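You operate a simulated robot arm through the tools that you are given. There is no shell and no other tool. Be economical: measure what you need, move in short steps, check, and stop when the job is done.

Carry out the task below with a simulated robot arm. There is one attempt and no reset: what you move stays moved.

TASK
Refit the feeder at green machine four after cleaning: baffle thumb screw, then yellow plug.
Fine: screw hand-tight in the baffle boss before the plug goes home in the black square socket.
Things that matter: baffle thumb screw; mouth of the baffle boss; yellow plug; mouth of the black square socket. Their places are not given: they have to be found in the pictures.

It is judged by the outcome, as a careful person would: the job done as asked, and still so three seconds after it is handed in. It fails if anything else is knocked over, pushed out of place, dropped, spilled or broken.

THE ROBOT
A 7-joint arm with a two-finger parallel gripper, fixed in place. Base frame: the origin is at the foot of the arm, x ahead of it, y to its left, z up. Lengths are in m, angles in rad, forces in N, time in s.
With the tool pointing down near the work surface it reaches from about 0.24 to 0.68 m from the base axis. Its first joint turns from -1.152 to 1.152 rad. Payload 2.4 kg.
Tool frame: the origin (TCP) lies between the finger pads and is the grasp point; the fingertips stand 0.03 m ahead of it; z points along the fingers, y is the line along which they close. The gripper opens to 0.094 m. The fingers are 0.028 m wide and 0.01 m thick; the gripper's body (0.05 by 0.096 m) begins 0.055 m behind the TCP.
Orientation is that of the tool frame in the base frame, as a unit quaternion [x, y, z, w]. With the fingers straight down and closing along the base's y, the tool's x points along the base's -x, its y along +y and its z along -z.

THE INTERFACE
- The arm moves only by the tool step_arm. Its arguments are lists of equal length, an entry for each row: "offset": the shift along the tool's x, y, z in units of 25 mm (1.0 is 25 mm), a list of three; "delta_rot": the turn, a rotation vector about the tool's x, y, z in units of 8 degrees (1.0 is 8 degrees), a list of three. In form: {"offset": [[x, y, z], ...], "delta_rot": [[rx, ry, rz], ...]}. A call has 1 to 12 rows; each row shifts and turns the commanded pose from where the row before left it, along the tool's axes as they then stand. "fingers" is the opening, from 0 (shut) to 1 (fully open), set as the call begins (left out, the last holds). A call with a number of a shift or a turn outside -1 to 1 is refused whole. A row lasts 0.2 s, in which the tool goes at most 0.05 m and 0.15 rad; a call with a longer step from one row to the next is refused whole, and so is a gripper value outside its range. A pose out of reach is approached as far as the arm can. The call stops where the force on the tool passes 40 N (or 10 N more than at its start, if that is more) or the arm is blocked; 0.2 s more then pass. The fingers move at their own pace (about 0.153 m/s each) and stop on an object; they squeeze with about 40 N. The grip force told is the motor's: it shows also when the fingers shut on nothing. Time passes only in rows, and 0.2 s behind the last, so rows that do not move let the fingers close. It gives the time, the measured TCP pose, the force on the tool (base axes), the opening and the grip force at its end, in the units of the frame above (readings bear some noise).
- Cameras (640 x 400 px; columns grow to the right, rows downward): "scene" is fixed at [0.0458, 0.4739, 1.4286]; the picture's right is [-0.77, -0.64, 0.00], its down [-0.37, 0.45, -0.81] and it looks along [0.52, -0.62, -0.58] (base axes); focal length 315 px, centre (320, 200). "wrist" rides on the gripper at [-0.037, 0, -0.058] in the tool frame; the picture's right is [0.00, -1.00, 0.00], its down [0.97, 0.00, -0.24] and it looks along [0.24, 0.00, 0.97] (tool axes); focal length 218 px, centre (320, 200).
- capture(camera): a new picture of that camera. No time passes.
- probe_pixels(camera, pixels): for up to 12 pixels [column, row] of the newest picture of that camera ("zoom" is the newest enlarged one), the place [x, y, z] in the base frame of the surface seen there, good to about 0.003 m, but the place of the scene camera against the robot may be out by one fixed shift of up to 0.018 m in any direction. No time passes.
- enlarge(camera, box): a new picture of the part [left, top, right, bottom] of that camera's present view, enlarged. No time passes.
- job_done(): hands the job in; it is judged then, once.

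Work in short steps. Measure before you move; look again where a grasp or a placing could have gone wrong, and mend it. You have 80 turns and 34 pictures in all, the two below and enlarged ones among them. Open the gripper and draw the arm clear of the work before you hand the job in, unless the task says otherwise; then end with one line.

The tools are called by a JSON object that holds its "name" and its "arguments". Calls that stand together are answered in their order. step_arm: Moves the arm, as the interface text tells. Its arguments: {"type":"object","properties":{"offset":{"type":"array"},"delta_rot":{"type":"array"},"fingers":{"type":"number"}},"required":["offset","delta_rot"]} The other tools are called the same way: capture (camera) takes a picture; probe_pixels (camera, pixels) gives the place of the surface under pixels of a picture; enlarge (camera, box) takes an enlarged picture of a part of a camera's view; job_done () hands the job in.

At the start:

```text
time_s: 0.0
position: [0.3832, 0.1118, 1.1253]
ee_rot: [0.0, 1.0, 0.0, 0.001]
force: [0.2, -0.1, 0.0]
width: 0.094
finger_force: 0.0
```

scene: 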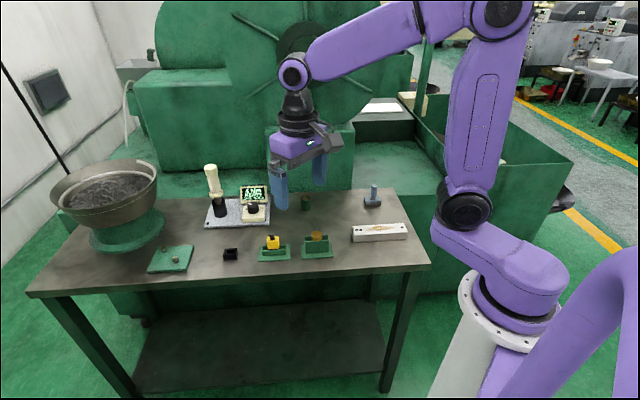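
wrist: 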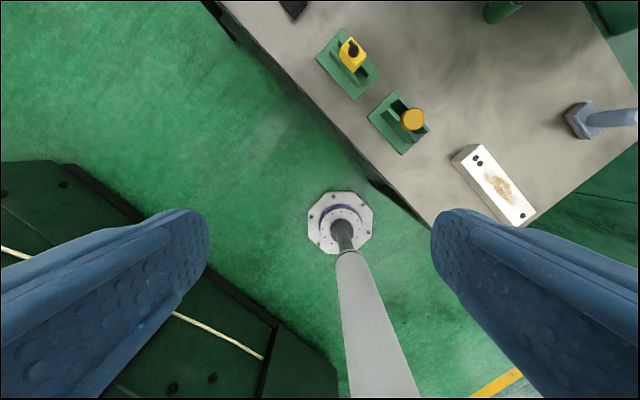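

The scene shows a table with a yellow plug near (273,242), an orange screw candidate near (317,238), a dark socket near (230,254) and a green plate near (172,258). I enlarge these.

{"name": "enlarge", "arguments": {"camera": "scene", "box": [130, 170, 290, 280]}}

{"name": "enlarge", "arguments": {"camera": "scene", "box": [250, 170, 420, 280]}}

```text
3.64 times, centred on (210, 225) of scene
```

zoom: 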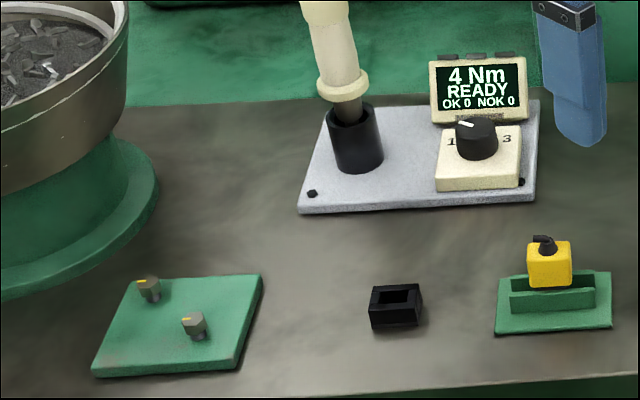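

```text
3.64 times, centred on (335, 225) of scene
```

zoom: 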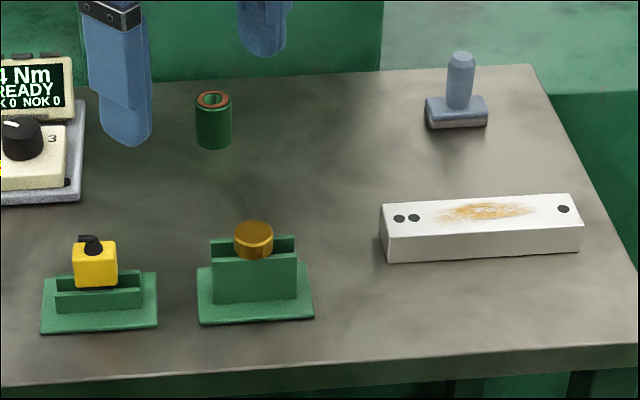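

The green tube with a coppery rim at zoom (213,100) looks like the boss, the orange knob at zoom (254,238) is the thumb screw, and the black box is the socket. I probe them in the wrist and scene views for rough places.

{"name": "probe_pixels", "arguments": {"camera": "zoom", "pixels": [[213, 98], [200, 97], [214, 145], [254, 230], [254, 252], [95, 262], [88, 243], [253, 290], [300, 310], [150, 320]]}}

{"name": "probe_pixels", "arguments": {"camera": "scene", "pixels": [[230, 252], [225, 250], [237, 250], [230, 258], [175, 258], [240, 262]]}}

{"name": "probe_pixels", "arguments": {"camera": "wrist", "pixels": [[413, 119], [353, 50], [400, 105], [385, 130], [355, 80], [500, 10], [292, 5], [440, 100]]}}

```text
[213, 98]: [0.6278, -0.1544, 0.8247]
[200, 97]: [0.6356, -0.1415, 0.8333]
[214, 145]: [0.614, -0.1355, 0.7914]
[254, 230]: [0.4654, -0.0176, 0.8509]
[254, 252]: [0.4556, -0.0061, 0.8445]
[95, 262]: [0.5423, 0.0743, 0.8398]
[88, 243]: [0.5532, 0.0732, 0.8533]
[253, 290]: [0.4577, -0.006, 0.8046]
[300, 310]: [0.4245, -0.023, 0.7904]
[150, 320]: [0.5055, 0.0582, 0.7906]
```

```text
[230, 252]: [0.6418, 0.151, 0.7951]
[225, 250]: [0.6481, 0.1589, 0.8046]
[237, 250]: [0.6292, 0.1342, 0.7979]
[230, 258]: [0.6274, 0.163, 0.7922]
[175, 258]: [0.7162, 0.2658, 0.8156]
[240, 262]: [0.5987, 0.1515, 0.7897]
```

```text
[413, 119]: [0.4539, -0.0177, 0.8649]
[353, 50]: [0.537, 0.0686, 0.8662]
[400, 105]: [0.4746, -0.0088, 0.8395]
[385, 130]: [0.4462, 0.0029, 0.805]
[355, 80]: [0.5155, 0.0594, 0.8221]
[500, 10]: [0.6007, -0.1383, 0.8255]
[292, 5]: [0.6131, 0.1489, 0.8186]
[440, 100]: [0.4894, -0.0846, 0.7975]
```

The wrist view puts the screw near (0.455,-0.016,0.865) and the plug near (0.537,0.068,0.866). I move above for a closer wrist look.

{"name": "step_arm", "arguments": {"offset": [[-0.936, -0.72, 0.76], [-0.936, -0.72, 0.76], [-0.936, -0.72, 0.76], [-0.936, -0.72, 0.76], [-0.936, -0.72, 0.76], [0, 0, 0]], "delta_rot": [[0, 0, 0], [0, 0, 0], [0, 0, 0], [0, 0, 0], [0, 0, 0], [0, 0, 0]], "fingers": 1}}

{"name": "capture", "arguments": {"camera": "wrist"}}

```text
time_s: 1.4
position: [0.5013, 0.0213, 1.029]
ee_rot: [0.0, 1.0, 0.0, 0.002]
force: [0.3, -1.6, 0.2]
width: 0.094
finger_force: 0.1
```

```text
29 pictures are left
```

wrist: 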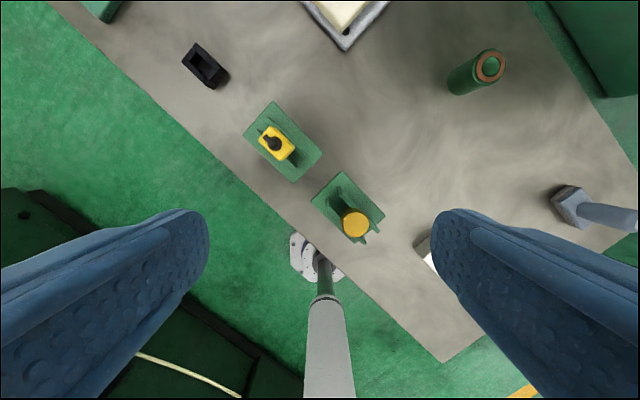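

Everything is in view: screw (355,222), plug (276,144), socket (207,64), boss (490,66). I enlarge the central area and the boss.

{"name": "enlarge", "arguments": {"camera": "wrist", "box": [230, 90, 410, 250]}}

{"name": "probe_pixels", "arguments": {"camera": "wrist", "pixels": [[491, 66], [491, 52], [478, 66], [504, 66], [491, 80], [192, 53], [214, 80], [206, 64], [183, 62], [195, 44], [228, 73], [440, 60]]}}

{"name": "probe_pixels", "arguments": {"camera": "wrist", "pixels": [[355, 222], [342, 222], [368, 222], [355, 209], [355, 235], [268, 130], [295, 148], [276, 158], [259, 142], [274, 143], [343, 173], [365, 243]]}}

```text
2.50 times, centred on (320, 170) of wrist
```

zoom: 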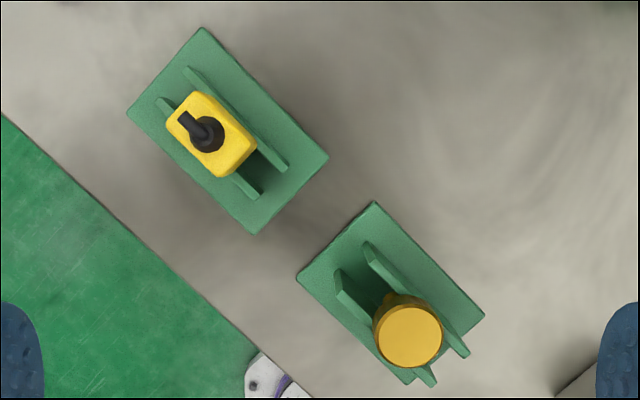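

```text
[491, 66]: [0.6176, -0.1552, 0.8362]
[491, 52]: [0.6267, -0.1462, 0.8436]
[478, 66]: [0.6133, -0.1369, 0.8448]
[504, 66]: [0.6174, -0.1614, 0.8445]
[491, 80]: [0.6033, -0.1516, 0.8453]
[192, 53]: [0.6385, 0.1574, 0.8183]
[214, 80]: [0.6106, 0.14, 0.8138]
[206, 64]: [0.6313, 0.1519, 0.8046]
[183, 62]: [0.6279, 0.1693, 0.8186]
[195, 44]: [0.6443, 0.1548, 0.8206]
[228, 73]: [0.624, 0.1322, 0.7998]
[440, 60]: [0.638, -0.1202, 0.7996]
```

```text
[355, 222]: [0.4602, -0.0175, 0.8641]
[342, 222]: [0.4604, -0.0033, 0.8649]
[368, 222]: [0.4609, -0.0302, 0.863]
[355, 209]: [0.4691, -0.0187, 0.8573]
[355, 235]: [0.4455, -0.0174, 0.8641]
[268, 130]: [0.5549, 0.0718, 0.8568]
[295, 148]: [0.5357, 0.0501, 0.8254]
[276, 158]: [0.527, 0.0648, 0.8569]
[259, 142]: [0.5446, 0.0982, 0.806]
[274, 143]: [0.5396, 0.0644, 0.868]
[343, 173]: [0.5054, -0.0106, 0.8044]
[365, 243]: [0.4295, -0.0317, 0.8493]
```

The knob sits on the fork rails, which run about 40° to the base axes. I look closely at both holders from the side.

{"name": "enlarge", "arguments": {"camera": "scene", "box": [294, 224, 342, 262]}}

{"name": "enlarge", "arguments": {"camera": "scene", "box": [220, 224, 300, 270]}}

```text
10.53 times, centred on (318, 243) of scene
```

zoom: 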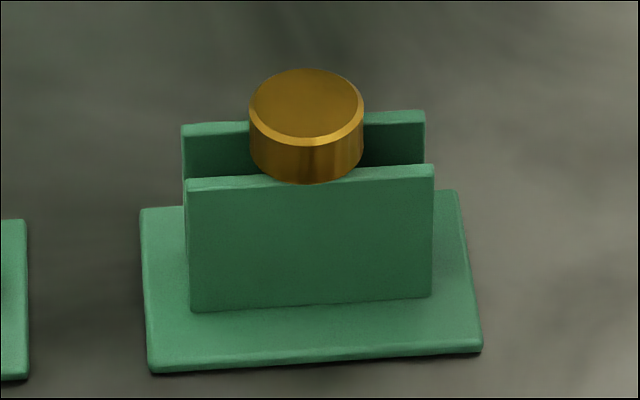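

```text
8.00 times, centred on (260, 247) of scene
```

zoom: 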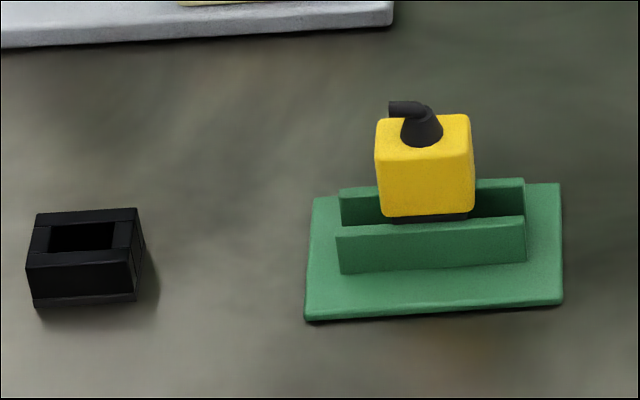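

The knob rests on the rail tops; its sides are about 11 mm tall (z≈0.852–0.864). I move over it, turn the tool -40° so the fingers close across the rails, and look again.

{"name": "step_arm", "arguments": {"offset": [[0.59, -0.51, 0.9], [0.59, -0.51, 0.9], [0.59, -0.51, 0.9], [0, 0, 0], [0, 0, 0], [0, 0, 0], [0, 0, 0], [0, 0, 0], [0, 0, 0]], "delta_rot": [[0, 0, 0], [0, 0, 0], [0, 0, 0], [0, 0, -1], [0, 0, -1], [0, 0, -1], [0, 0, -1], [0, 0, -1], [0, 0, 0]]}}

{"name": "capture", "arguments": {"camera": "wrist"}}

```text
time_s: 3.4
position: [0.4555, -0.0175, 0.9618]
ee_rot: [-0.343, 0.939, -0.001, 0.001]
force: [0.8, 0.9, 0.1]
width: 0.094
finger_force: 0.1
```

```text
25 pictures are left
```

wrist: 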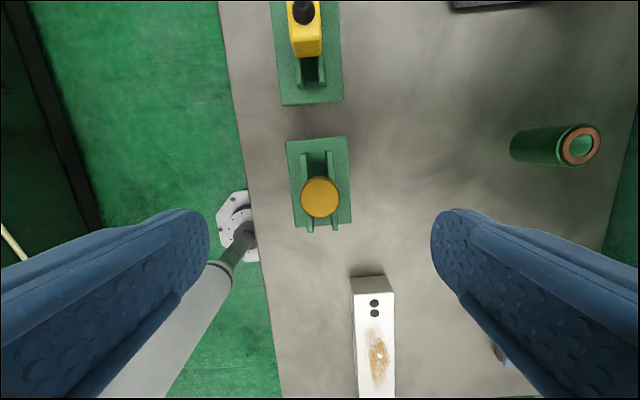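

Knob is at (320,197), aligned with the tool. I probe its edges and the rail tops.

{"name": "probe_pixels", "arguments": {"camera": "wrist", "pixels": [[320, 197], [303, 197], [336, 197], [320, 183], [320, 213], [304, 165], [331, 165], [310, 228], [335, 228], [580, 145], [565, 147], [597, 143]]}}

{"name": "enlarge", "arguments": {"camera": "wrist", "box": [270, 130, 370, 240]}}

```text
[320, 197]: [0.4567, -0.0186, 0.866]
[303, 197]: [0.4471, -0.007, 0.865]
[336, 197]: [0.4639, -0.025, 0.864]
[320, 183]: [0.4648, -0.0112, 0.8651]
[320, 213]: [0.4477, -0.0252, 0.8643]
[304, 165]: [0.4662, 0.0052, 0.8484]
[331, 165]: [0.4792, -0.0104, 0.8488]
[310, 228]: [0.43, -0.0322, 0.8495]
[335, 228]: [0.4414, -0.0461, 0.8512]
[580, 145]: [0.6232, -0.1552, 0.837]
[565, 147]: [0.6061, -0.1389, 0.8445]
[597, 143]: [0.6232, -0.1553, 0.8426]
```

```text
3.64 times, centred on (320, 185) of wrist
```

zoom: 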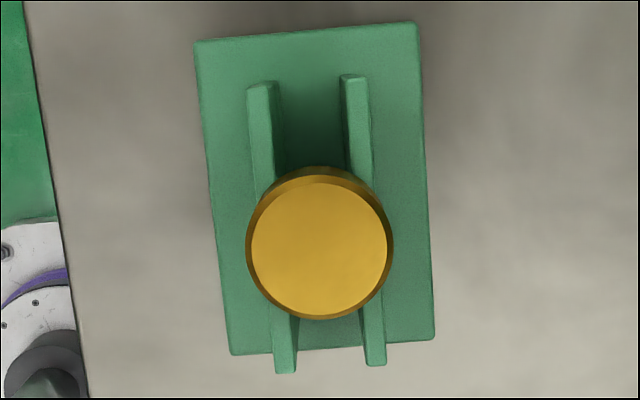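

Knob centre (0.456,-0.0175), top 0.865, rails 0.849; the TCP is centred. I descend to TCP z≈0.882 (tips ~0.852).

{"name": "step_arm", "arguments": {"offset": [[0, 0, 0.8], [0, 0, 0.8], [0, 0, 0.8], [0, 0, 0.5], [0, 0, 0.27], [0, 0, 0]], "delta_rot": [[0, 0, 0], [0, 0, 0], [0, 0, 0], [0, 0, 0], [0, 0, 0], [0, 0, 0]]}}

{"name": "step_arm", "arguments": {"offset": [[0, 0, 0], [0, 0, 0], [0, 0, 0]], "delta_rot": [[0, 0, 0], [0, 0, 0], [0, 0, 0]], "fingers": 0}}

```text
time_s: 4.8
position: [0.4563, -0.0166, 0.883]
ee_rot: [-0.342, 0.94, -0.002, 0.001]
force: [0.1, 0.6, 0.2]
width: 0.0943
finger_force: 0.1
```

```text
time_s: 5.6
position: [0.4549, -0.0169, 0.8839]
ee_rot: [-0.342, 0.94, 0.0, -0.001]
force: [-0.1, -0.3, -0.6]
width: 0.0286
finger_force: 40.4
```

Gripped at 28.6 mm. I lift straight up 0.1 m.

{"name": "step_arm", "arguments": {"offset": [[0, 0, -0.5], [0, 0, -0.9], [0, 0, -0.9], [0, 0, -0.9], [0, 0, -0.9], [0, 0, 0]], "delta_rot": [[0, 0, 0], [0, 0, 0], [0, 0, 0], [0, 0, 0], [0, 0, 0], [0, 0, 0]]}}

{"name": "enlarge", "arguments": {"camera": "scene", "box": [270, 160, 370, 260]}}

{"name": "enlarge", "arguments": {"camera": "wrist", "box": [480, 80, 640, 200]}}

```text
time_s: 7.0
position: [0.456, -0.0166, 0.9851]
ee_rot: [-0.342, 0.94, 0.0, -0.001]
force: [-0.1, 0.6, -1.2]
width: 0.0287
finger_force: 40.4
```

```text
4.00 times, centred on (320, 210) of scene
```

zoom: 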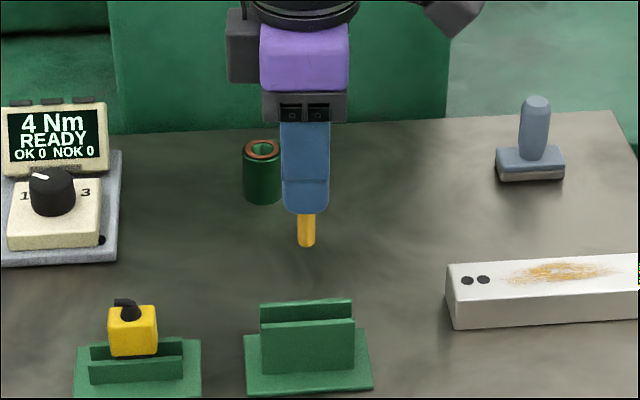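

```text
3.33 times, centred on (560, 140) of wrist
```

zoom: 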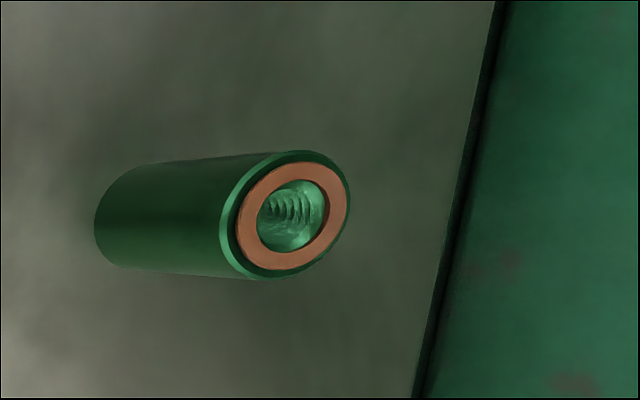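

Screw held, with about 26 mm of shank below the tips, and the boss has a threaded hole. I go to a viewing spot beside the boss.

{"name": "step_arm", "arguments": {"offset": [[0.02, -0.91, 0], [0.02, -0.91, 0], [0.02, -0.91, 0], [0.02, -0.91, 0], [0.02, -0.91, 0], [0.02, -0.91, 0], [0.02, -0.91, 0], [0, -0.91, 0], [0, -0.91, 0], [0, 0, 0]], "delta_rot": [[0, 0, 0], [0, 0, 0], [0, 0, 0], [0, 0, 0], [0, 0, 0], [0, 0, 0], [0, 0, 0], [0, 0, 0], [0, 0, 0], [0, 0, 0]]}}

{"name": "capture", "arguments": {"camera": "wrist"}}

```text
time_s: 9.2
position: [0.5877, -0.1754, 0.9844]
ee_rot: [-0.342, 0.94, 0.001, 0.0]
force: [0.5, -0.4, -1.0]
width: 0.0288
finger_force: 39.9
```

```text
21 pictures are left
```

wrist: 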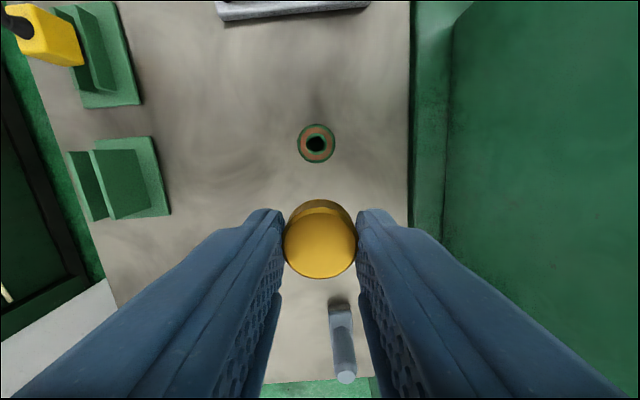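

Boss is at about (316,143). I enlarge it to find its centre and rim precisely.

{"name": "enlarge", "arguments": {"camera": "wrist", "box": [280, 118, 352, 163]}}

```text
8.89 times, centred on (316, 140) of wrist
```

zoom: 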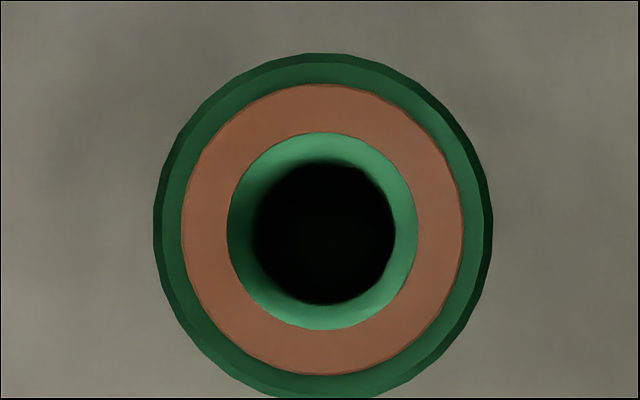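

{"name": "probe_pixels", "arguments": {"camera": "zoom", "pixels": [[322, 107], [322, 352], [205, 230], [440, 230], [240, 145], [405, 145], [240, 312], [405, 312]]}}

```text
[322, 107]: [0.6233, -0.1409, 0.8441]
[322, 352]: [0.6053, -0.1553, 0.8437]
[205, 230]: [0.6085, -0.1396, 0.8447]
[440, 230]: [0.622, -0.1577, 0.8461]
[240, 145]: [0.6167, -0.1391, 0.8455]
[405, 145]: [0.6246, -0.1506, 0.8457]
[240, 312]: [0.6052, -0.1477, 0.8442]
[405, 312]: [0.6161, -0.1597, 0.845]
```

Boss centre ≈(0.6154,-0.1482,0.845), i.e. tool offset (-0.0388,+0.003). I move over it and pre-wind the wrist backward to leave turning range.

{"name": "step_arm", "arguments": {"offset": [[-0.775, 0.06, 0], [-0.775, 0.06, 0], [0, 0, 0], [0, 0, 0], [0, 0, 0], [0, 0, 0], [0, 0, 0], [0, 0, 0], [0, 0, 0], [0, 0, 0], [0, 0, 0]], "delta_rot": [[0, 0, 0], [0, 0, 0], [0, 0, -1], [0, 0, -1], [0, 0, -1], [0, 0, -1], [0, 0, -1], [0, 0, -1], [0, 0, -1], [0, 0, -1], [0, 0, 0]]}}

```text
time_s: 11.6
position: [0.612, -0.1487, 0.9858]
ee_rot: [0.788, -0.615, 0.0, 0.0]
force: [0.0, 0.1, -1.1]
width: 0.0287
finger_force: 39.6
```

Yaw is now -104°. I settle and re-read the position.

{"name": "step_arm", "arguments": {"offset": [[0, 0, 0], [0, 0, 0]], "delta_rot": [[0, 0, 0], [0, 0, 0]]}}

{"name": "step_arm", "arguments": {"offset": [[0, 0, 0]], "delta_rot": [[0, 0, 0]]}}

{"name": "capture", "arguments": {"camera": "wrist"}}

```text
time_s: 12.2
position: [0.6128, -0.149, 0.985]
ee_rot: [0.787, -0.616, 0.0, 0.0]
force: [1.2, 0.0, -1.0]
width: 0.0285
finger_force: 39.9
```

```text
time_s: 12.6
position: [0.6138, -0.1487, 0.9853]
ee_rot: [0.788, -0.616, 0.0, 0.0]
force: [-0.3, 0.0, -1.2]
width: 0.0287
finger_force: 39.8
```

```text
19 pictures are left
```

wrist: 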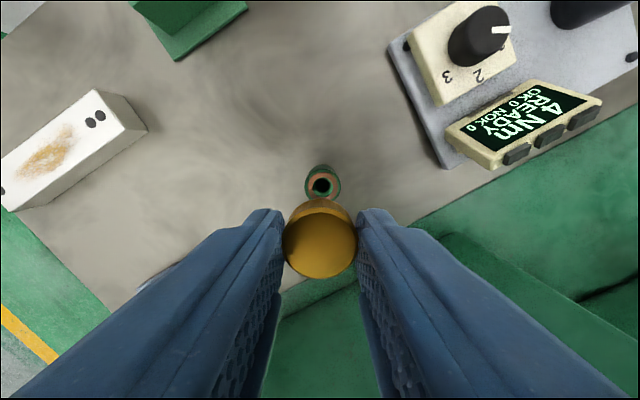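

The boss appears slightly right of the tool's centre line. I enlarge to measure.

{"name": "enlarge", "arguments": {"camera": "wrist", "box": [280, 160, 360, 210]}}

```text
8.00 times, centred on (320, 185) of wrist
```

zoom: 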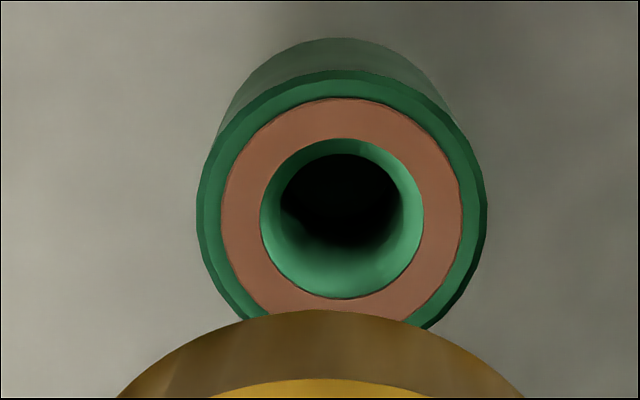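

Boss is 2.5 mm toward tool -y, so I correct that and descend to z≈0.912 (tip just above the mouth).

{"name": "step_arm", "arguments": {"offset": [[0, -0.1, 0], [0, 0, 0.8], [0, 0, 0.8], [0, 0, 0.8], [0, 0, 0.5], [0, 0, 0]], "delta_rot": [[0, 0, 0], [0, 0, 0], [0, 0, 0], [0, 0, 0], [0, 0, 0], [0, 0, 0]]}}

{"name": "enlarge", "arguments": {"camera": "scene", "box": [270, 170, 340, 220]}}

```text
time_s: 14.0
position: [0.6154, -0.1487, 0.913]
ee_rot: [0.788, -0.616, 0.0, 0.0]
force: [-0.6, -0.3, -0.8]
width: 0.0287
finger_force: 39.6
```

```text
8.00 times, centred on (305, 195) of scene
```

zoom: 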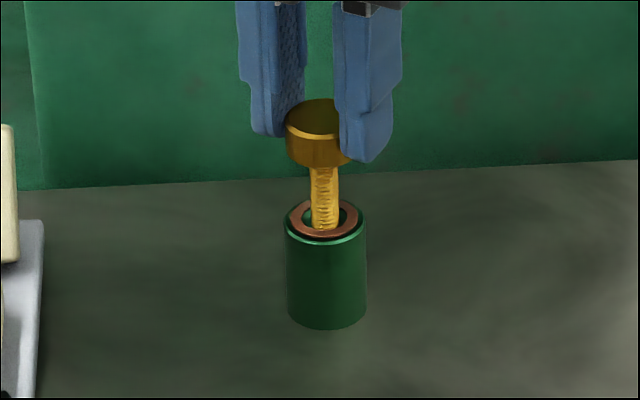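

The tip is over the hole. I lower in small steps until contact.

{"name": "step_arm", "arguments": {"offset": [[0, 0, 0.1], [0, 0, 0.1], [0, 0, 0.1], [0, 0, 0.1], [0, 0, 0]], "delta_rot": [[0, 0, 0], [0, 0, 0], [0, 0, 0], [0, 0, 0], [0, 0, 0]]}}

{"name": "step_arm", "arguments": {"offset": [[0, 0, 0.08], [0, 0, 0.08], [0, 0, 0]], "delta_rot": [[0, 0, 0], [0, 0, 0], [0, 0, 0]]}}

```text
time_s: 15.2
position: [0.6154, -0.1478, 0.9026]
ee_rot: [0.788, -0.616, 0.001, -0.001]
force: [-0.3, -0.1, -0.9]
width: 0.0286
finger_force: 39.9
```

```text
time_s: 16.0
position: [0.6168, -0.1497, 0.8999]
ee_rot: [0.788, -0.615, 0.001, -0.001]
force: [0.6, 0.0, 0.0]
width: 0.0288
finger_force: 39.6
```

No clear contact yet, so I keep lowering in small steps.

{"name": "step_arm", "arguments": {"offset": [[0, 0, 0.06], [0, 0, 0.06], [0, 0, 0]], "delta_rot": [[0, 0, 0], [0, 0, 0], [0, 0, 0]]}}

{"name": "step_arm", "arguments": {"offset": [[0, 0, 0.06], [0, 0, 0]], "delta_rot": [[0, 0, 0], [0, 0, 0]]}}

```text
time_s: 16.8
position: [0.6148, -0.1488, 0.8954]
ee_rot: [0.788, -0.615, 0.0, 0.001]
force: [-0.4, -0.6, -1.1]
width: 0.029
finger_force: 39.5
```

```text
time_s: 17.4
position: [0.6152, -0.148, 0.8946]
ee_rot: [0.788, -0.616, -0.001, 0.0]
force: [-0.1, -0.2, -0.9]
width: 0.0288
finger_force: 40.0
```

Still free (force is just the weight). I continue.

{"name": "step_arm", "arguments": {"offset": [[0, 0, 0.06], [0, 0, 0.06], [0, 0, 0]], "delta_rot": [[0, 0, 0], [0, 0, 0], [0, 0, 0]]}}

{"name": "step_arm", "arguments": {"offset": [[0, 0, 0.06], [0, 0, 0.06], [0, 0, 0]], "delta_rot": [[0, 0, 0], [0, 0, 0], [0, 0, 0]]}}

```text
time_s: 18.2
position: [0.6158, -0.1483, 0.8912]
ee_rot: [0.788, -0.616, 0.0, 0.0]
force: [0.8, 1.4, -1.5]
width: 0.0287
finger_force: 40.5
```

```text
time_s: 19.0
position: [0.6146, -0.1477, 0.8899]
ee_rot: [0.788, -0.616, 0.0, 0.0]
force: [-0.1, -0.5, -1.0]
width: 0.0284
finger_force: 40.3
```

I check visually where the screw is.

{"name": "enlarge", "arguments": {"camera": "scene", "box": [280, 175, 330, 215]}}

```text
10.00 times, centred on (305, 195) of scene
```

zoom: 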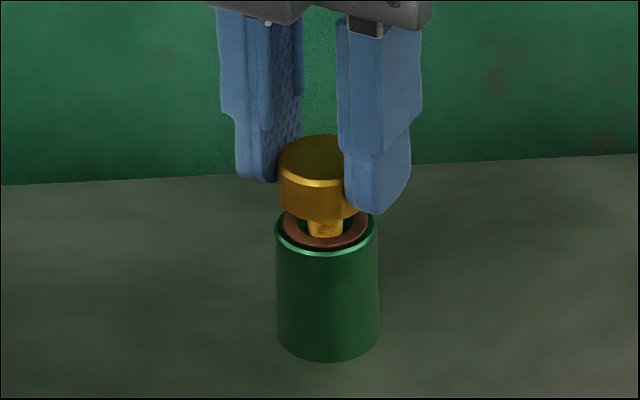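

The shank is well inside with about 8–10 mm of gap left. I lower gently to find the thread start.

{"name": "step_arm", "arguments": {"offset": [[0, 0, 0.05], [0, 0, 0.05], [0, 0, 0]], "delta_rot": [[0, 0, 0], [0, 0, 0], [0, 0, 0]]}}

{"name": "step_arm", "arguments": {"offset": [[0, 0, 0.05], [0, 0, 0.05], [0, 0, 0]], "delta_rot": [[0, 0, 0], [0, 0, 0], [0, 0, 0]]}}

```text
time_s: 19.8
position: [0.6157, -0.1472, 0.8864]
ee_rot: [0.788, -0.615, 0.001, 0.0]
force: [0.6, -0.1, -1.5]
width: 0.0287
finger_force: 40.2
```

```text
time_s: 20.6
position: [0.6152, -0.1494, 0.8855]
ee_rot: [0.788, -0.615, 0.001, -0.001]
force: [-7.4, 2.1, 11.4]
width: 0.0287
finger_force: 40.2
```

Contact at z≈0.885: 11 N up with a 7 N side force toward -x. I ease up a touch, shift 0.7 mm toward -x, then begin turning clockwise.

{"name": "step_arm", "arguments": {"offset": [[0, 0.03, -0.04], [0, 0, 0.02], [0, 0, 0]], "delta_rot": [[0, 0, 0], [0, 0, 0], [0, 0, 0]]}}

{"name": "step_arm", "arguments": {"offset": [[0, 0, 0], [0, 0, 0], [0, 0, 0], [0, 0, 0], [0, 0, 0]], "delta_rot": [[0, 0, 1], [0, 0, 1], [0, 0, 1], [0, 0, 1], [0, 0, 0]]}}

```text
time_s: 21.4
position: [0.6145, -0.1491, 0.8855]
ee_rot: [0.788, -0.616, 0.002, -0.001]
force: [5.1, 2.2, 6.0]
width: 0.0287
finger_force: 40.3
```

```text
time_s: 22.6
position: [0.6146, -0.1489, 0.8855]
ee_rot: [-0.587, 0.809, -0.002, 0.001]
force: [8.3, 1.9, 12.7]
width: 0.0285
finger_force: 39.6
```

Side force now +8 N in x, so I overshifted slightly; I correct by 0.4 mm and keep turning.

{"name": "step_arm", "arguments": {"offset": [[-0.008, -0.014, 0], [0, 0, 0], [0, 0, 0], [0, 0, 0], [0, 0, 0], [0, 0, 0], [0, 0, 0]], "delta_rot": [[0, 0, 0], [0, 0, 1], [0, 0, 1], [0, 0, 1], [0, 0, 1], [0, 0, 1], [0, 0, 0]]}}

{"name": "step_arm", "arguments": {"offset": [[0, 0, 0], [0, 0, 0], [0, 0, 0], [0, 0, 0], [0, 0, 0], [0, 0, 0], [0, 0, 0], [0, 0, 0], [0, 0, 0]], "delta_rot": [[0, 0, 1], [0, 0, 1], [0, 0, 1], [0, 0, 1], [0, 0, 1], [0, 0, 1], [0, 0, 1], [0, 0, 1], [0, 0, 0]]}}

```text
time_s: 24.2
position: [0.6142, -0.1474, 0.8843]
ee_rot: [-0.275, 0.961, -0.001, 0.0]
force: [3.1, 4.4, 17.0]
width: 0.0286
finger_force: 40.2
```

```text
time_s: 26.2
position: [0.615, -0.1482, 0.8829]
ee_rot: [0.277, 0.961, 0.0, -0.001]
force: [4.8, 1.6, 0.3]
width: 0.0286
finger_force: 40.1
```

The up-force fell to 0 and z dropped to 0.883, so the thread is engaging. I keep turning with a small down-feed.

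{"name": "step_arm", "arguments": {"offset": [[0, 0, 0.02], [0, 0, 0.003], [0, 0, 0.003], [0, 0, 0.003], [0, 0, 0.003], [0, 0, 0.003], [0, 0, 0.003], [0, 0, 0.003], [0, 0, 0.003], [0, 0, 0.003], [0, 0, 0.003], [0, 0, 0]], "delta_rot": [[0, 0, 0], [0, 0, 1], [0, 0, 1], [0, 0, 1], [0, 0, 1], [0, 0, 1], [0, 0, 1], [0, 0, 1], [0, 0, 1], [0, 0, 1], [0, 0, 1], [0, 0, 0]]}}

```text
time_s: 28.8
position: [0.6153, -0.1482, 0.8829]
ee_rot: [0.83, 0.558, 0.0, 0.001]
force: [5.8, 4.5, -2.3]
width: 0.0286
finger_force: 40.0
```

Thread is pulling (−2 N) and yaw is at +112°. I release, unwind the open fingers around the head, and regrip.

{"name": "step_arm", "arguments": {"offset": [[0, 0, 0], [0, 0, 0]], "delta_rot": [[0, 0, 0], [0, 0, 0]], "fingers": 0.6}}

{"name": "step_arm", "arguments": {"offset": [[0, 0, 0], [0, 0, 0], [0, 0, 0], [0, 0, 0], [0, 0, 0], [0, 0, 0], [0, 0, 0], [0, 0, 0], [0, 0, 0], [0, 0, 0], [0, 0, 0], [0, 0, 0]], "delta_rot": [[0, 0, -1], [0, 0, -1], [0, 0, -1], [0, 0, -1], [0, 0, -1], [0, 0, -1], [0, 0, -1], [0, 0, -1], [0, 0, -1], [0, 0, -1], [0, 0, -1], [0, 0, -1]]}}

{"name": "step_arm", "arguments": {"offset": [[0, 0, 0], [0, 0, 0], [0, 0, 0], [0, 0, 0], [0, 0, 0], [0, 0, 0], [0, 0, 0], [0, 0, 0], [0, 0, 0], [0, 0, 0], [0, 0, 0], [0, 0, 0]], "delta_rot": [[0, 0, -1], [0, 0, -1], [0, 0, -1], [0, 0, -1], [0, 0, -1], [0, 0, -1], [0, 0, -1], [0, 0, -1], [0, 0, -1], [0, 0, -1], [0, 0, -1], [0, 0, -1]]}}

{"name": "step_arm", "arguments": {"offset": [[0, 0, 0], [0, 0, 0], [0, 0, 0], [0, 0, 0], [0, 0, 0]], "delta_rot": [[0, 0, -1], [0, 0, -1], [0, 0, -1], [0, 0, -1], [0, 0, 0]]}}

{"name": "enlarge", "arguments": {"camera": "scene", "box": [280, 175, 330, 215]}}

```text
time_s: 29.4
position: [0.6146, -0.1484, 0.883]
ee_rot: [0.829, 0.56, 0.0, 0.0]
force: [-0.1, 0.0, -0.8]
width: 0.0566
finger_force: 0.0
```

```text
time_s: 32.0
position: [0.6147, -0.1493, 0.8833]
ee_rot: [0.138, 0.99, 0.001, 0.0]
force: [0.6, 0.4, -0.1]
width: 0.0564
finger_force: 0.0
```

```text
time_s: 34.6
position: [0.6155, -0.1484, 0.8836]
ee_rot: [-0.644, 0.765, -0.001, 0.0]
force: [0.0, -0.3, -0.7]
width: 0.0565
finger_force: 0.0
```

```text
time_s: 35.8
position: [0.6149, -0.1488, 0.8839]
ee_rot: [0.83, -0.558, 0.0, 0.0]
force: [-0.1, 0.3, 0.1]
width: 0.0565
finger_force: 0.0
```

```text
10.00 times, centred on (305, 195) of scene
```

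zoom: 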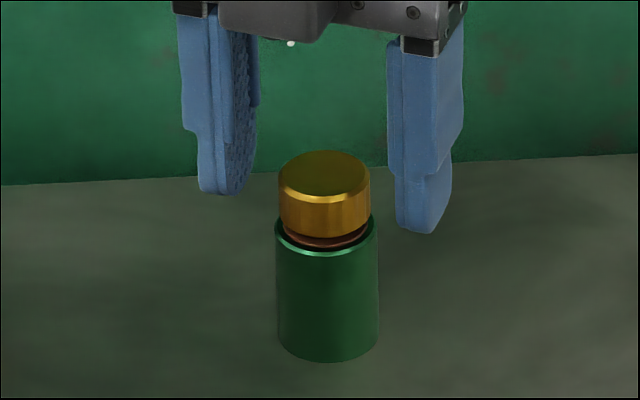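

The head is now 2–3 mm above the ring. I lower 2.5 mm, regrip and turn again with feed.

{"name": "step_arm", "arguments": {"offset": [[0, 0, 0.1], [0, 0, 0]], "delta_rot": [[0, 0, 0], [0, 0, 0]]}}

{"name": "step_arm", "arguments": {"offset": [[0, 0, 0], [0, 0, 0]], "delta_rot": [[0, 0, 0], [0, 0, 0]], "fingers": 0}}

{"name": "step_arm", "arguments": {"offset": [[0, 0, 0.002], [0, 0, 0.002], [0, 0, 0.002], [0, 0, 0.002], [0, 0, 0.002], [0, 0, 0.002], [0, 0, 0.002], [0, 0, 0.002], [0, 0, 0]], "delta_rot": [[0, 0, 1], [0, 0, 1], [0, 0, 1], [0, 0, 1], [0, 0, 1], [0, 0, 1], [0, 0, 1], [0, 0, 1], [0, 0, 0]]}}

```text
time_s: 36.4
position: [0.6144, -0.1488, 0.8806]
ee_rot: [0.829, -0.56, -0.001, 0.0]
force: [0.5, 0.3, -0.1]
width: 0.0567
finger_force: 0.1
```

```text
time_s: 37.0
position: [0.6166, -0.1486, 0.8803]
ee_rot: [0.829, -0.559, 0.001, 0.0]
force: [2.8, 0.3, -1.4]
width: 0.0287
finger_force: 40.2
```

```text
time_s: 39.0
position: [0.6156, -0.1482, 0.8794]
ee_rot: [-0.406, 0.914, -0.001, 0.0]
force: [-4.0, 4.7, 14.0]
width: 0.0284
finger_force: 40.4
```

Up-force is 14 N, so I continue turning without feed and watch.

{"name": "step_arm", "arguments": {"offset": [[0, 0, 0], [0, 0, 0], [0, 0, 0], [0, 0, 0], [0, 0, 0], [0, 0, 0], [0, 0, 0], [0, 0, 0], [0, 0, 0]], "delta_rot": [[0, 0, 1], [0, 0, 1], [0, 0, 1], [0, 0, 1], [0, 0, 1], [0, 0, 1], [0, 0, 1], [0, 0, 1], [0, 0, 0]]}}

{"name": "step_arm", "arguments": {"offset": [[0, 0, 0], [0, 0, 0], [0, 0, 0], [0, 0, 0], [0, 0, 0], [0, 0, 0], [0, 0, 0]], "delta_rot": [[0, 0, 1], [0, 0, 1], [0, 0, 1], [0, 0, 1], [0, 0, 1], [0, 0, 1], [0, 0, 0]]}}

```text
time_s: 41.0
position: [0.6149, -0.1493, 0.8784]
ee_rot: [0.14, 0.99, -0.001, 0.001]
force: [1.8, 3.8, 0.3]
width: 0.0286
finger_force: 39.8
```

```text
time_s: 42.6
position: [0.6146, -0.1473, 0.8781]
ee_rot: [0.531, 0.847, -0.001, 0.002]
force: [15.0, -3.8, -23.7]
width: 0.029
finger_force: 40.0
```

The screw now pulls the tool down (−24 N): it is advancing faster than my feed. I relieve by 0.7 mm and continue with feed.

{"name": "step_arm", "arguments": {"offset": [[0, 0, 0.03], [0, 0, 0.004], [0, 0, 0.004], [0, 0, 0.004], [0, 0, 0.004], [0, 0, 0]], "delta_rot": [[0, 0, 0], [0, 0, 1], [0, 0, 1], [0, 0, 1], [0, 0, 1], [0, 0, 0]]}}

{"name": "enlarge", "arguments": {"camera": "scene", "box": [280, 175, 330, 215]}}

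```text
time_s: 44.0
position: [0.6144, -0.1488, 0.8779]
ee_rot: [0.743, 0.669, 0.0, 0.0]
force: [5.3, -0.5, -11.5]
width: 0.0287
finger_force: 40.1
```

```text
10.00 times, centred on (305, 195) of scene
```

zoom: 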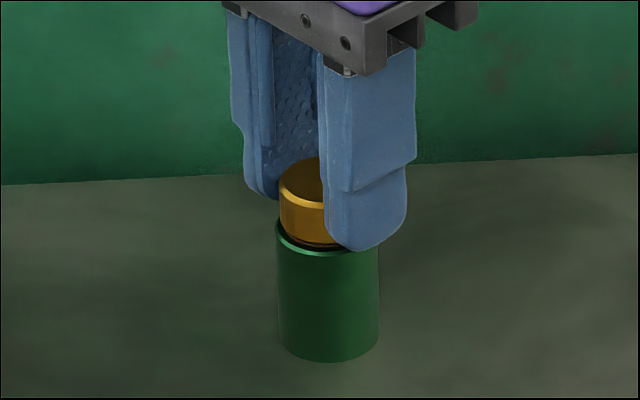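

The head is nearly down to the ring. I release, unwind again, and look.

{"name": "step_arm", "arguments": {"offset": [[0, 0, 0], [0, 0, -0.03]], "delta_rot": [[0, 0, 0], [0, 0, 0]], "fingers": 0.6}}

{"name": "step_arm", "arguments": {"offset": [[0, 0, 0], [0, 0, 0], [0, 0, 0], [0, 0, 0], [0, 0, 0], [0, 0, 0], [0, 0, 0], [0, 0, 0], [0, 0, 0], [0, 0, 0], [0, 0, 0], [0, 0, 0]], "delta_rot": [[0, 0, -1], [0, 0, -1], [0, 0, -1], [0, 0, -1], [0, 0, -1], [0, 0, -1], [0, 0, -1], [0, 0, -1], [0, 0, -1], [0, 0, -1], [0, 0, -1], [0, 0, -1]]}}

{"name": "step_arm", "arguments": {"offset": [[0, 0, 0], [0, 0, 0], [0, 0, 0], [0, 0, 0], [0, 0, 0], [0, 0, 0], [0, 0, 0], [0, 0, 0], [0, 0, 0], [0, 0, 0], [0, 0, 0], [0, 0, 0]], "delta_rot": [[0, 0, -1], [0, 0, -1], [0, 0, -1], [0, 0, -1], [0, 0, -1], [0, 0, -1], [0, 0, -1], [0, 0, -1], [0, 0, -1], [0, 0, -1], [0, 0, -1], [0, 0, -1]]}}

{"name": "step_arm", "arguments": {"offset": [[0, 0, 0], [0, 0, 0]], "delta_rot": [[0, 0, -1], [0, 0, 0]]}}

{"name": "enlarge", "arguments": {"camera": "scene", "box": [280, 175, 330, 215]}}

```text
time_s: 44.6
position: [0.6147, -0.1497, 0.8788]
ee_rot: [0.743, 0.669, 0.0, 0.0]
force: [-0.2, -0.8, 0.7]
width: 0.0565
finger_force: 0.0
```

```text
time_s: 47.2
position: [0.615, -0.1483, 0.8783]
ee_rot: [-0.002, 1.0, 0.001, 0.001]
force: [-0.4, 0.5, 0.5]
width: 0.0563
finger_force: 0.2
```

```text
time_s: 49.8
position: [0.6151, -0.1487, 0.879]
ee_rot: [0.744, -0.668, 0.001, 0.0]
force: [0.5, 0.3, 0.3]
width: 0.0565
finger_force: 0.1
```

```text
time_s: 50.4
position: [0.6146, -0.1474, 0.8788]
ee_rot: [0.789, -0.615, 0.0, 0.0]
force: [0.0, -0.4, 0.5]
width: 0.0567
finger_force: 0.1
```

```text
10.00 times, centred on (305, 195) of scene
```

zoom: 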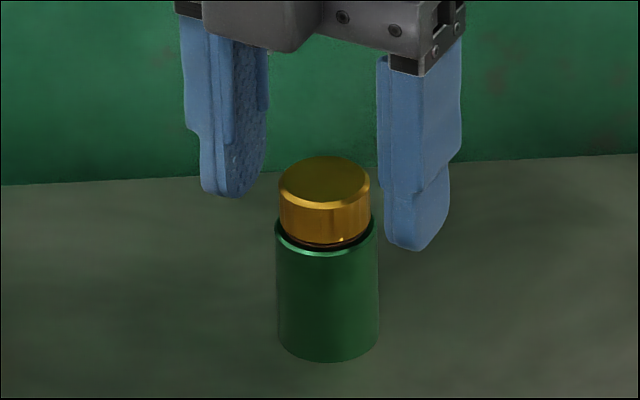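

Only about 1 mm of gap is left. I regrip and turn until it resists.

{"name": "step_arm", "arguments": {"offset": [[0, 0, 0], [0, 0, 0]], "delta_rot": [[0, 0, 0], [0, 0, 0]], "fingers": 0}}

{"name": "step_arm", "arguments": {"offset": [[0, 0, 0.0025], [0, 0, 0.0025], [0, 0, 0.0025], [0, 0, 0.0025], [0, 0, 0.0025], [0, 0, 0.0025], [0, 0, 0]], "delta_rot": [[0, 0, 1], [0, 0, 1], [0, 0, 1], [0, 0, 1], [0, 0, 1], [0, 0, 1], [0, 0, 0]]}}

{"name": "step_arm", "arguments": {"offset": [[0, 0, 0.0025], [0, 0, 0.0025], [0, 0, 0.0025], [0, 0, 0.0025], [0, 0, 0.0025], [0, 0, 0.0025], [0, 0, 0]], "delta_rot": [[0, 0, 1], [0, 0, 1], [0, 0, 1], [0, 0, 1], [0, 0, 1], [0, 0, 1], [0, 0, 0]]}}

```text
time_s: 51.0
position: [0.6155, -0.1491, 0.8782]
ee_rot: [0.788, -0.615, 0.0, 0.0]
force: [-1.2, -0.3, -0.1]
width: 0.0286
finger_force: 40.2
```

```text
time_s: 52.6
position: [0.6142, -0.1499, 0.879]
ee_rot: [-0.469, 0.883, 0.0, 0.001]
force: [-1.6, 1.0, 0.2]
width: 0.0288
finger_force: 40.2
```

```text
time_s: 54.2
position: [0.6156, -0.1472, 0.8779]
ee_rot: [-0.069, 0.998, 0.0, 0.0]
force: [-7.9, 3.6, 2.3]
width: 0.0287
finger_force: 40.4
```

Feed matches the thread. I continue turning.

{"name": "step_arm", "arguments": {"offset": [[0, 0, 0.0025], [0, 0, 0.0025], [0, 0, 0.0025], [0, 0, 0.0025], [0, 0, 0.0025], [0, 0, 0.0025], [0, 0, 0]], "delta_rot": [[0, 0, 1], [0, 0, 1], [0, 0, 1], [0, 0, 1], [0, 0, 1], [0, 0, 1], [0, 0, 0]]}}

{"name": "step_arm", "arguments": {"offset": [[0, 0, 0.0025], [0, 0, 0.0025], [0, 0, 0.0025], [0, 0, 0.0025], [0, 0, 0.0025], [0, 0, 0.0025], [0, 0, 0]], "delta_rot": [[0, 0, 1], [0, 0, 1], [0, 0, 1], [0, 0, 1], [0, 0, 1], [0, 0, 1], [0, 0, 0]]}}

{"name": "enlarge", "arguments": {"camera": "scene", "box": [280, 175, 330, 215]}}

```text
time_s: 55.8
position: [0.6161, -0.15, 0.8772]
ee_rot: [0.343, 0.939, 0.0, 0.002]
force: [2.5, -1.7, -5.6]
width: 0.0285
finger_force: 39.8
```

```text
time_s: 57.4
position: [0.6147, -0.1489, 0.8777]
ee_rot: [0.696, 0.718, 0.0, 0.002]
force: [0.9, 0.3, 4.9]
width: 0.0288
finger_force: 39.5
```

```text
10.00 times, centred on (305, 195) of scene
```

zoom: 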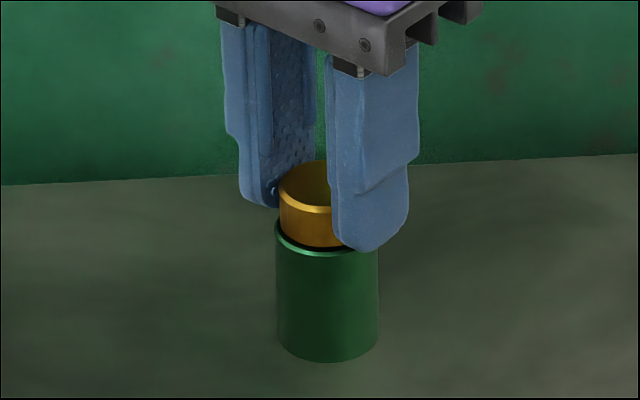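

Head bottom now looks flush with the rim. I continue turning to feel the end.

{"name": "step_arm", "arguments": {"offset": [[0, 0, 0], [0, 0, 0], [0, 0, 0], [0, 0, 0]], "delta_rot": [[0, 0, 1], [0, 0, 1], [0, 0, 1], [0, 0, 0]]}}

{"name": "step_arm", "arguments": {"offset": [[0, 0, 0], [0, 0, 0], [0, 0, 0]], "delta_rot": [[0, 0, 1], [0, 0, 1], [0, 0, 0]]}}

```text
time_s: 58.4
position: [0.6143, -0.1488, 0.8753]
ee_rot: [0.83, 0.558, 0.0, 0.0]
force: [1.1, 0.7, -0.4]
width: 0.0286
finger_force: 39.9
```

```text
time_s: 59.2
position: [0.6139, -0.1492, 0.8759]
ee_rot: [0.899, 0.437, 0.0, 0.0]
force: [-4.3, 1.2, 3.0]
width: 0.0286
finger_force: 40.2
```

No clear end stop yet. I release, unwind 232°, and do another pass.

{"name": "step_arm", "arguments": {"offset": [[0, 0, 0], [0, 0, -0.04]], "delta_rot": [[0, 0, 0], [0, 0, 0]], "fingers": 0.6}}

{"name": "step_arm", "arguments": {"offset": [[0, 0, 0], [0, 0, 0], [0, 0, 0], [0, 0, 0], [0, 0, 0], [0, 0, 0], [0, 0, 0], [0, 0, 0], [0, 0, 0], [0, 0, 0], [0, 0, 0], [0, 0, 0]], "delta_rot": [[0, 0, -1], [0, 0, -1], [0, 0, -1], [0, 0, -1], [0, 0, -1], [0, 0, -1], [0, 0, -1], [0, 0, -1], [0, 0, -1], [0, 0, -1], [0, 0, -1], [0, 0, -1]]}}

{"name": "step_arm", "arguments": {"offset": [[0, 0, 0], [0, 0, 0], [0, 0, 0], [0, 0, 0], [0, 0, 0], [0, 0, 0], [0, 0, 0], [0, 0, 0], [0, 0, 0], [0, 0, 0], [0, 0, 0], [0, 0, 0]], "delta_rot": [[0, 0, -1], [0, 0, -1], [0, 0, -1], [0, 0, -1], [0, 0, -1], [0, 0, -1], [0, 0, -1], [0, 0, -1], [0, 0, -1], [0, 0, -1], [0, 0, -1], [0, 0, -1]]}}

{"name": "step_arm", "arguments": {"offset": [[0, 0, 0], [0, 0, 0], [0, 0, 0], [0, 0, 0], [0, 0, 0], [0, 0, 0]], "delta_rot": [[0, 0, -1], [0, 0, -1], [0, 0, -1], [0, 0, -1], [0, 0, -1], [0, 0, 0]]}}

{"name": "enlarge", "arguments": {"camera": "scene", "box": [280, 175, 330, 215]}}

```text
time_s: 59.8
position: [0.6159, -0.1483, 0.8773]
ee_rot: [0.899, 0.438, 0.001, 0.0]
force: [0.2, -0.6, 0.4]
width: 0.0564
finger_force: 0.0
```

```text
time_s: 62.4
position: [0.6152, -0.1473, 0.8772]
ee_rot: [0.273, 0.962, -0.001, 0.002]
force: [-0.1, -1.1, 0.2]
width: 0.0566
finger_force: 0.0
```

```text
time_s: 65.0
position: [0.6151, -0.15, 0.878]
ee_rot: [-0.532, 0.847, -0.001, 0.001]
force: [0.4, 0.4, 0.1]
width: 0.0565
finger_force: 0.1
```

```text
time_s: 66.4
position: [0.6145, -0.1489, 0.8778]
ee_rot: [0.789, -0.614, -0.001, -0.001]
force: [-0.2, 0.1, -0.1]
width: 0.0563
finger_force: 0.1
```

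```text
10.00 times, centred on (305, 195) of scene
```

zoom: 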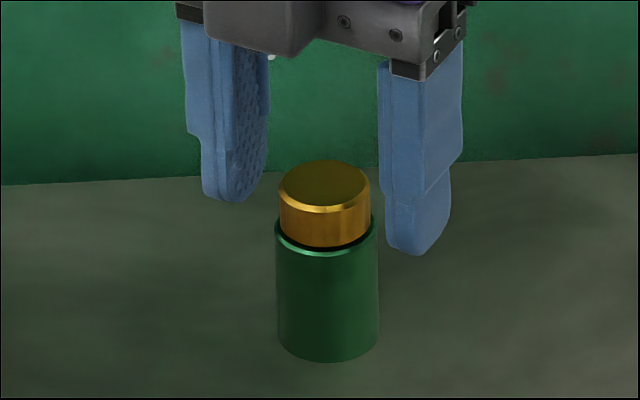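

Head dropped again (row 155→160); the copper ring is no longer visible. Another tightening pass.

{"name": "step_arm", "arguments": {"offset": [[0, 0, 0], [0, 0, 0]], "delta_rot": [[0, 0, 0], [0, 0, 0]], "fingers": 0}}

{"name": "step_arm", "arguments": {"offset": [[0, 0, 0.0015], [0, 0, 0.0015], [0, 0, 0.0015], [0, 0, 0.0015], [0, 0, 0.0015], [0, 0, 0.0015], [0, 0, 0]], "delta_rot": [[0, 0, 1], [0, 0, 1], [0, 0, 1], [0, 0, 1], [0, 0, 1], [0, 0, 1], [0, 0, 0]]}}

{"name": "step_arm", "arguments": {"offset": [[0, 0, 0], [0, 0, 0], [0, 0, 0], [0, 0, 0], [0, 0, 0], [0, 0, 0], [0, 0, 0]], "delta_rot": [[0, 0, 1], [0, 0, 1], [0, 0, 1], [0, 0, 1], [0, 0, 1], [0, 0, 1], [0, 0, 0]]}}

```text
time_s: 67.0
position: [0.6149, -0.1482, 0.8776]
ee_rot: [0.788, -0.616, 0.001, 0.0]
force: [1.9, -0.7, -0.2]
width: 0.0283
finger_force: 40.0
```

```text
time_s: 68.6
position: [0.6157, -0.1487, 0.8773]
ee_rot: [-0.469, 0.883, 0.001, 0.0]
force: [-5.6, 0.6, 2.1]
width: 0.0286
finger_force: 39.7
```

```text
time_s: 70.2
position: [0.6149, -0.1485, 0.8775]
ee_rot: [-0.068, 0.998, 0.0, 0.002]
force: [-0.6, 1.7, -0.2]
width: 0.0288
finger_force: 40.2
```

With no feed over 48° the pull stayed ~0, suggesting it's seated. I turn further with no feed to confirm.

{"name": "step_arm", "arguments": {"offset": [[0, 0, 0], [0, 0, 0], [0, 0, 0], [0, 0, 0], [0, 0, 0], [0, 0, 0], [0, 0, 0], [0, 0, 0], [0, 0, 0]], "delta_rot": [[0, 0, 1], [0, 0, 1], [0, 0, 1], [0, 0, 1], [0, 0, 1], [0, 0, 1], [0, 0, 1], [0, 0, 1], [0, 0, 0]]}}

{"name": "enlarge", "arguments": {"camera": "scene", "box": [280, 175, 330, 215]}}

```text
time_s: 72.2
position: [0.6159, -0.1493, 0.8767]
ee_rot: [0.471, 0.882, 0.001, 0.001]
force: [0.5, 1.4, 3.8]
width: 0.0286
finger_force: 40.4
```

```text
10.00 times, centred on (305, 195) of scene
```

zoom: 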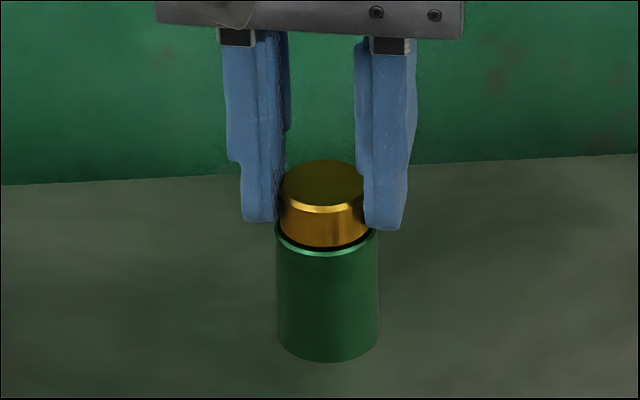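

Head height is unchanged (row 160) over ~110° more turning, so the fingers are slipping on a seated, hand-tight screw. I release, rise, and turn back to yaw -40° for the plug.

{"name": "step_arm", "arguments": {"offset": [[0, 0, 0], [0, 0, 0], [0, 0, -0.8], [0, 0, -1], [0, 0, -1], [0, 0, -1], [0, 0, -1], [0, 0, 0]], "delta_rot": [[0, 0, 0], [0, 0, 0], [0, 0, 0], [0, 0, 0], [0, 0, 0], [0, 0, 0], [0, 0, 0], [0, 0, 0]], "fingers": 0.6}}

{"name": "step_arm", "arguments": {"offset": [[0, 0, 0], [0, 0, 0], [0, 0, 0], [0, 0, 0], [0, 0, 0], [0, 0, 0], [0, 0, 0], [0, 0, 0], [0, 0, 0], [0, 0, 0], [0, 0, 0], [0, 0, 0]], "delta_rot": [[0, 0, -1], [0, 0, -1], [0, 0, -1], [0, 0, -1], [0, 0, -1], [0, 0, -1], [0, 0, -1], [0, 0, -1], [0, 0, -1], [0, 0, -1], [0, 0, -1], [0, 0, -1]]}}

{"name": "step_arm", "arguments": {"offset": [[-0.36, 0.945, 0.05], [-0.36, 0.945, 0.05], [-0.36, 0.945, 0.05], [-0.36, 0.945, 0.05], [-0.36, 0.945, 0.05], [-0.36, 0.945, 0.05], [-0.36, 0.945, 0.05], [-0.36, 0.945, 0.05], [-0.36, 0.945, 0.05], [0, 0, 0]], "delta_rot": [[0, 0, 0], [0, 0, 0], [0, 0, 0], [0, 0, 0], [0, 0, 0], [0, 0, 0], [0, 0, 0], [0, 0, 0], [0, 0, 0], [0, 0, 0]], "fingers": 1}}

{"name": "capture", "arguments": {"camera": "wrist"}}

```text
time_s: 74.0
position: [0.6185, -0.1475, 0.9983]
ee_rot: [0.47, 0.883, 0.0, 0.0]
force: [-0.6, -0.2, -0.5]
width: 0.0565
finger_force: 0.2
```

```text
time_s: 76.6
position: [0.6152, -0.1484, 0.9988]
ee_rot: [-0.344, 0.939, 0.0, 0.001]
force: [-0.9, -0.1, -0.2]
width: 0.0565
finger_force: 0.0
```

```text
time_s: 78.8
position: [0.5383, 0.0685, 0.9865]
ee_rot: [-0.342, 0.94, -0.001, 0.0]
force: [-0.8, 0.1, -0.4]
width: 0.0937
finger_force: 0.0
```

```text
9 pictures are left
```

wrist: 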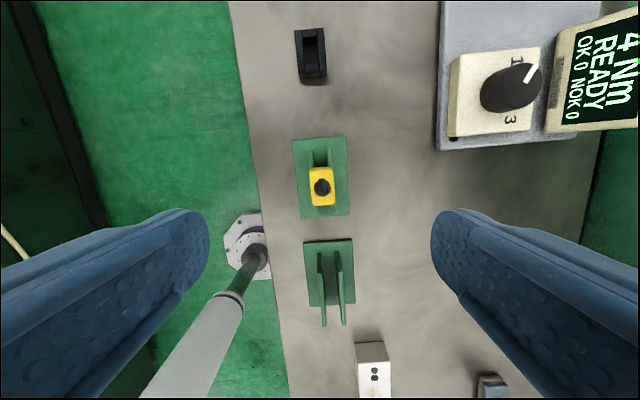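

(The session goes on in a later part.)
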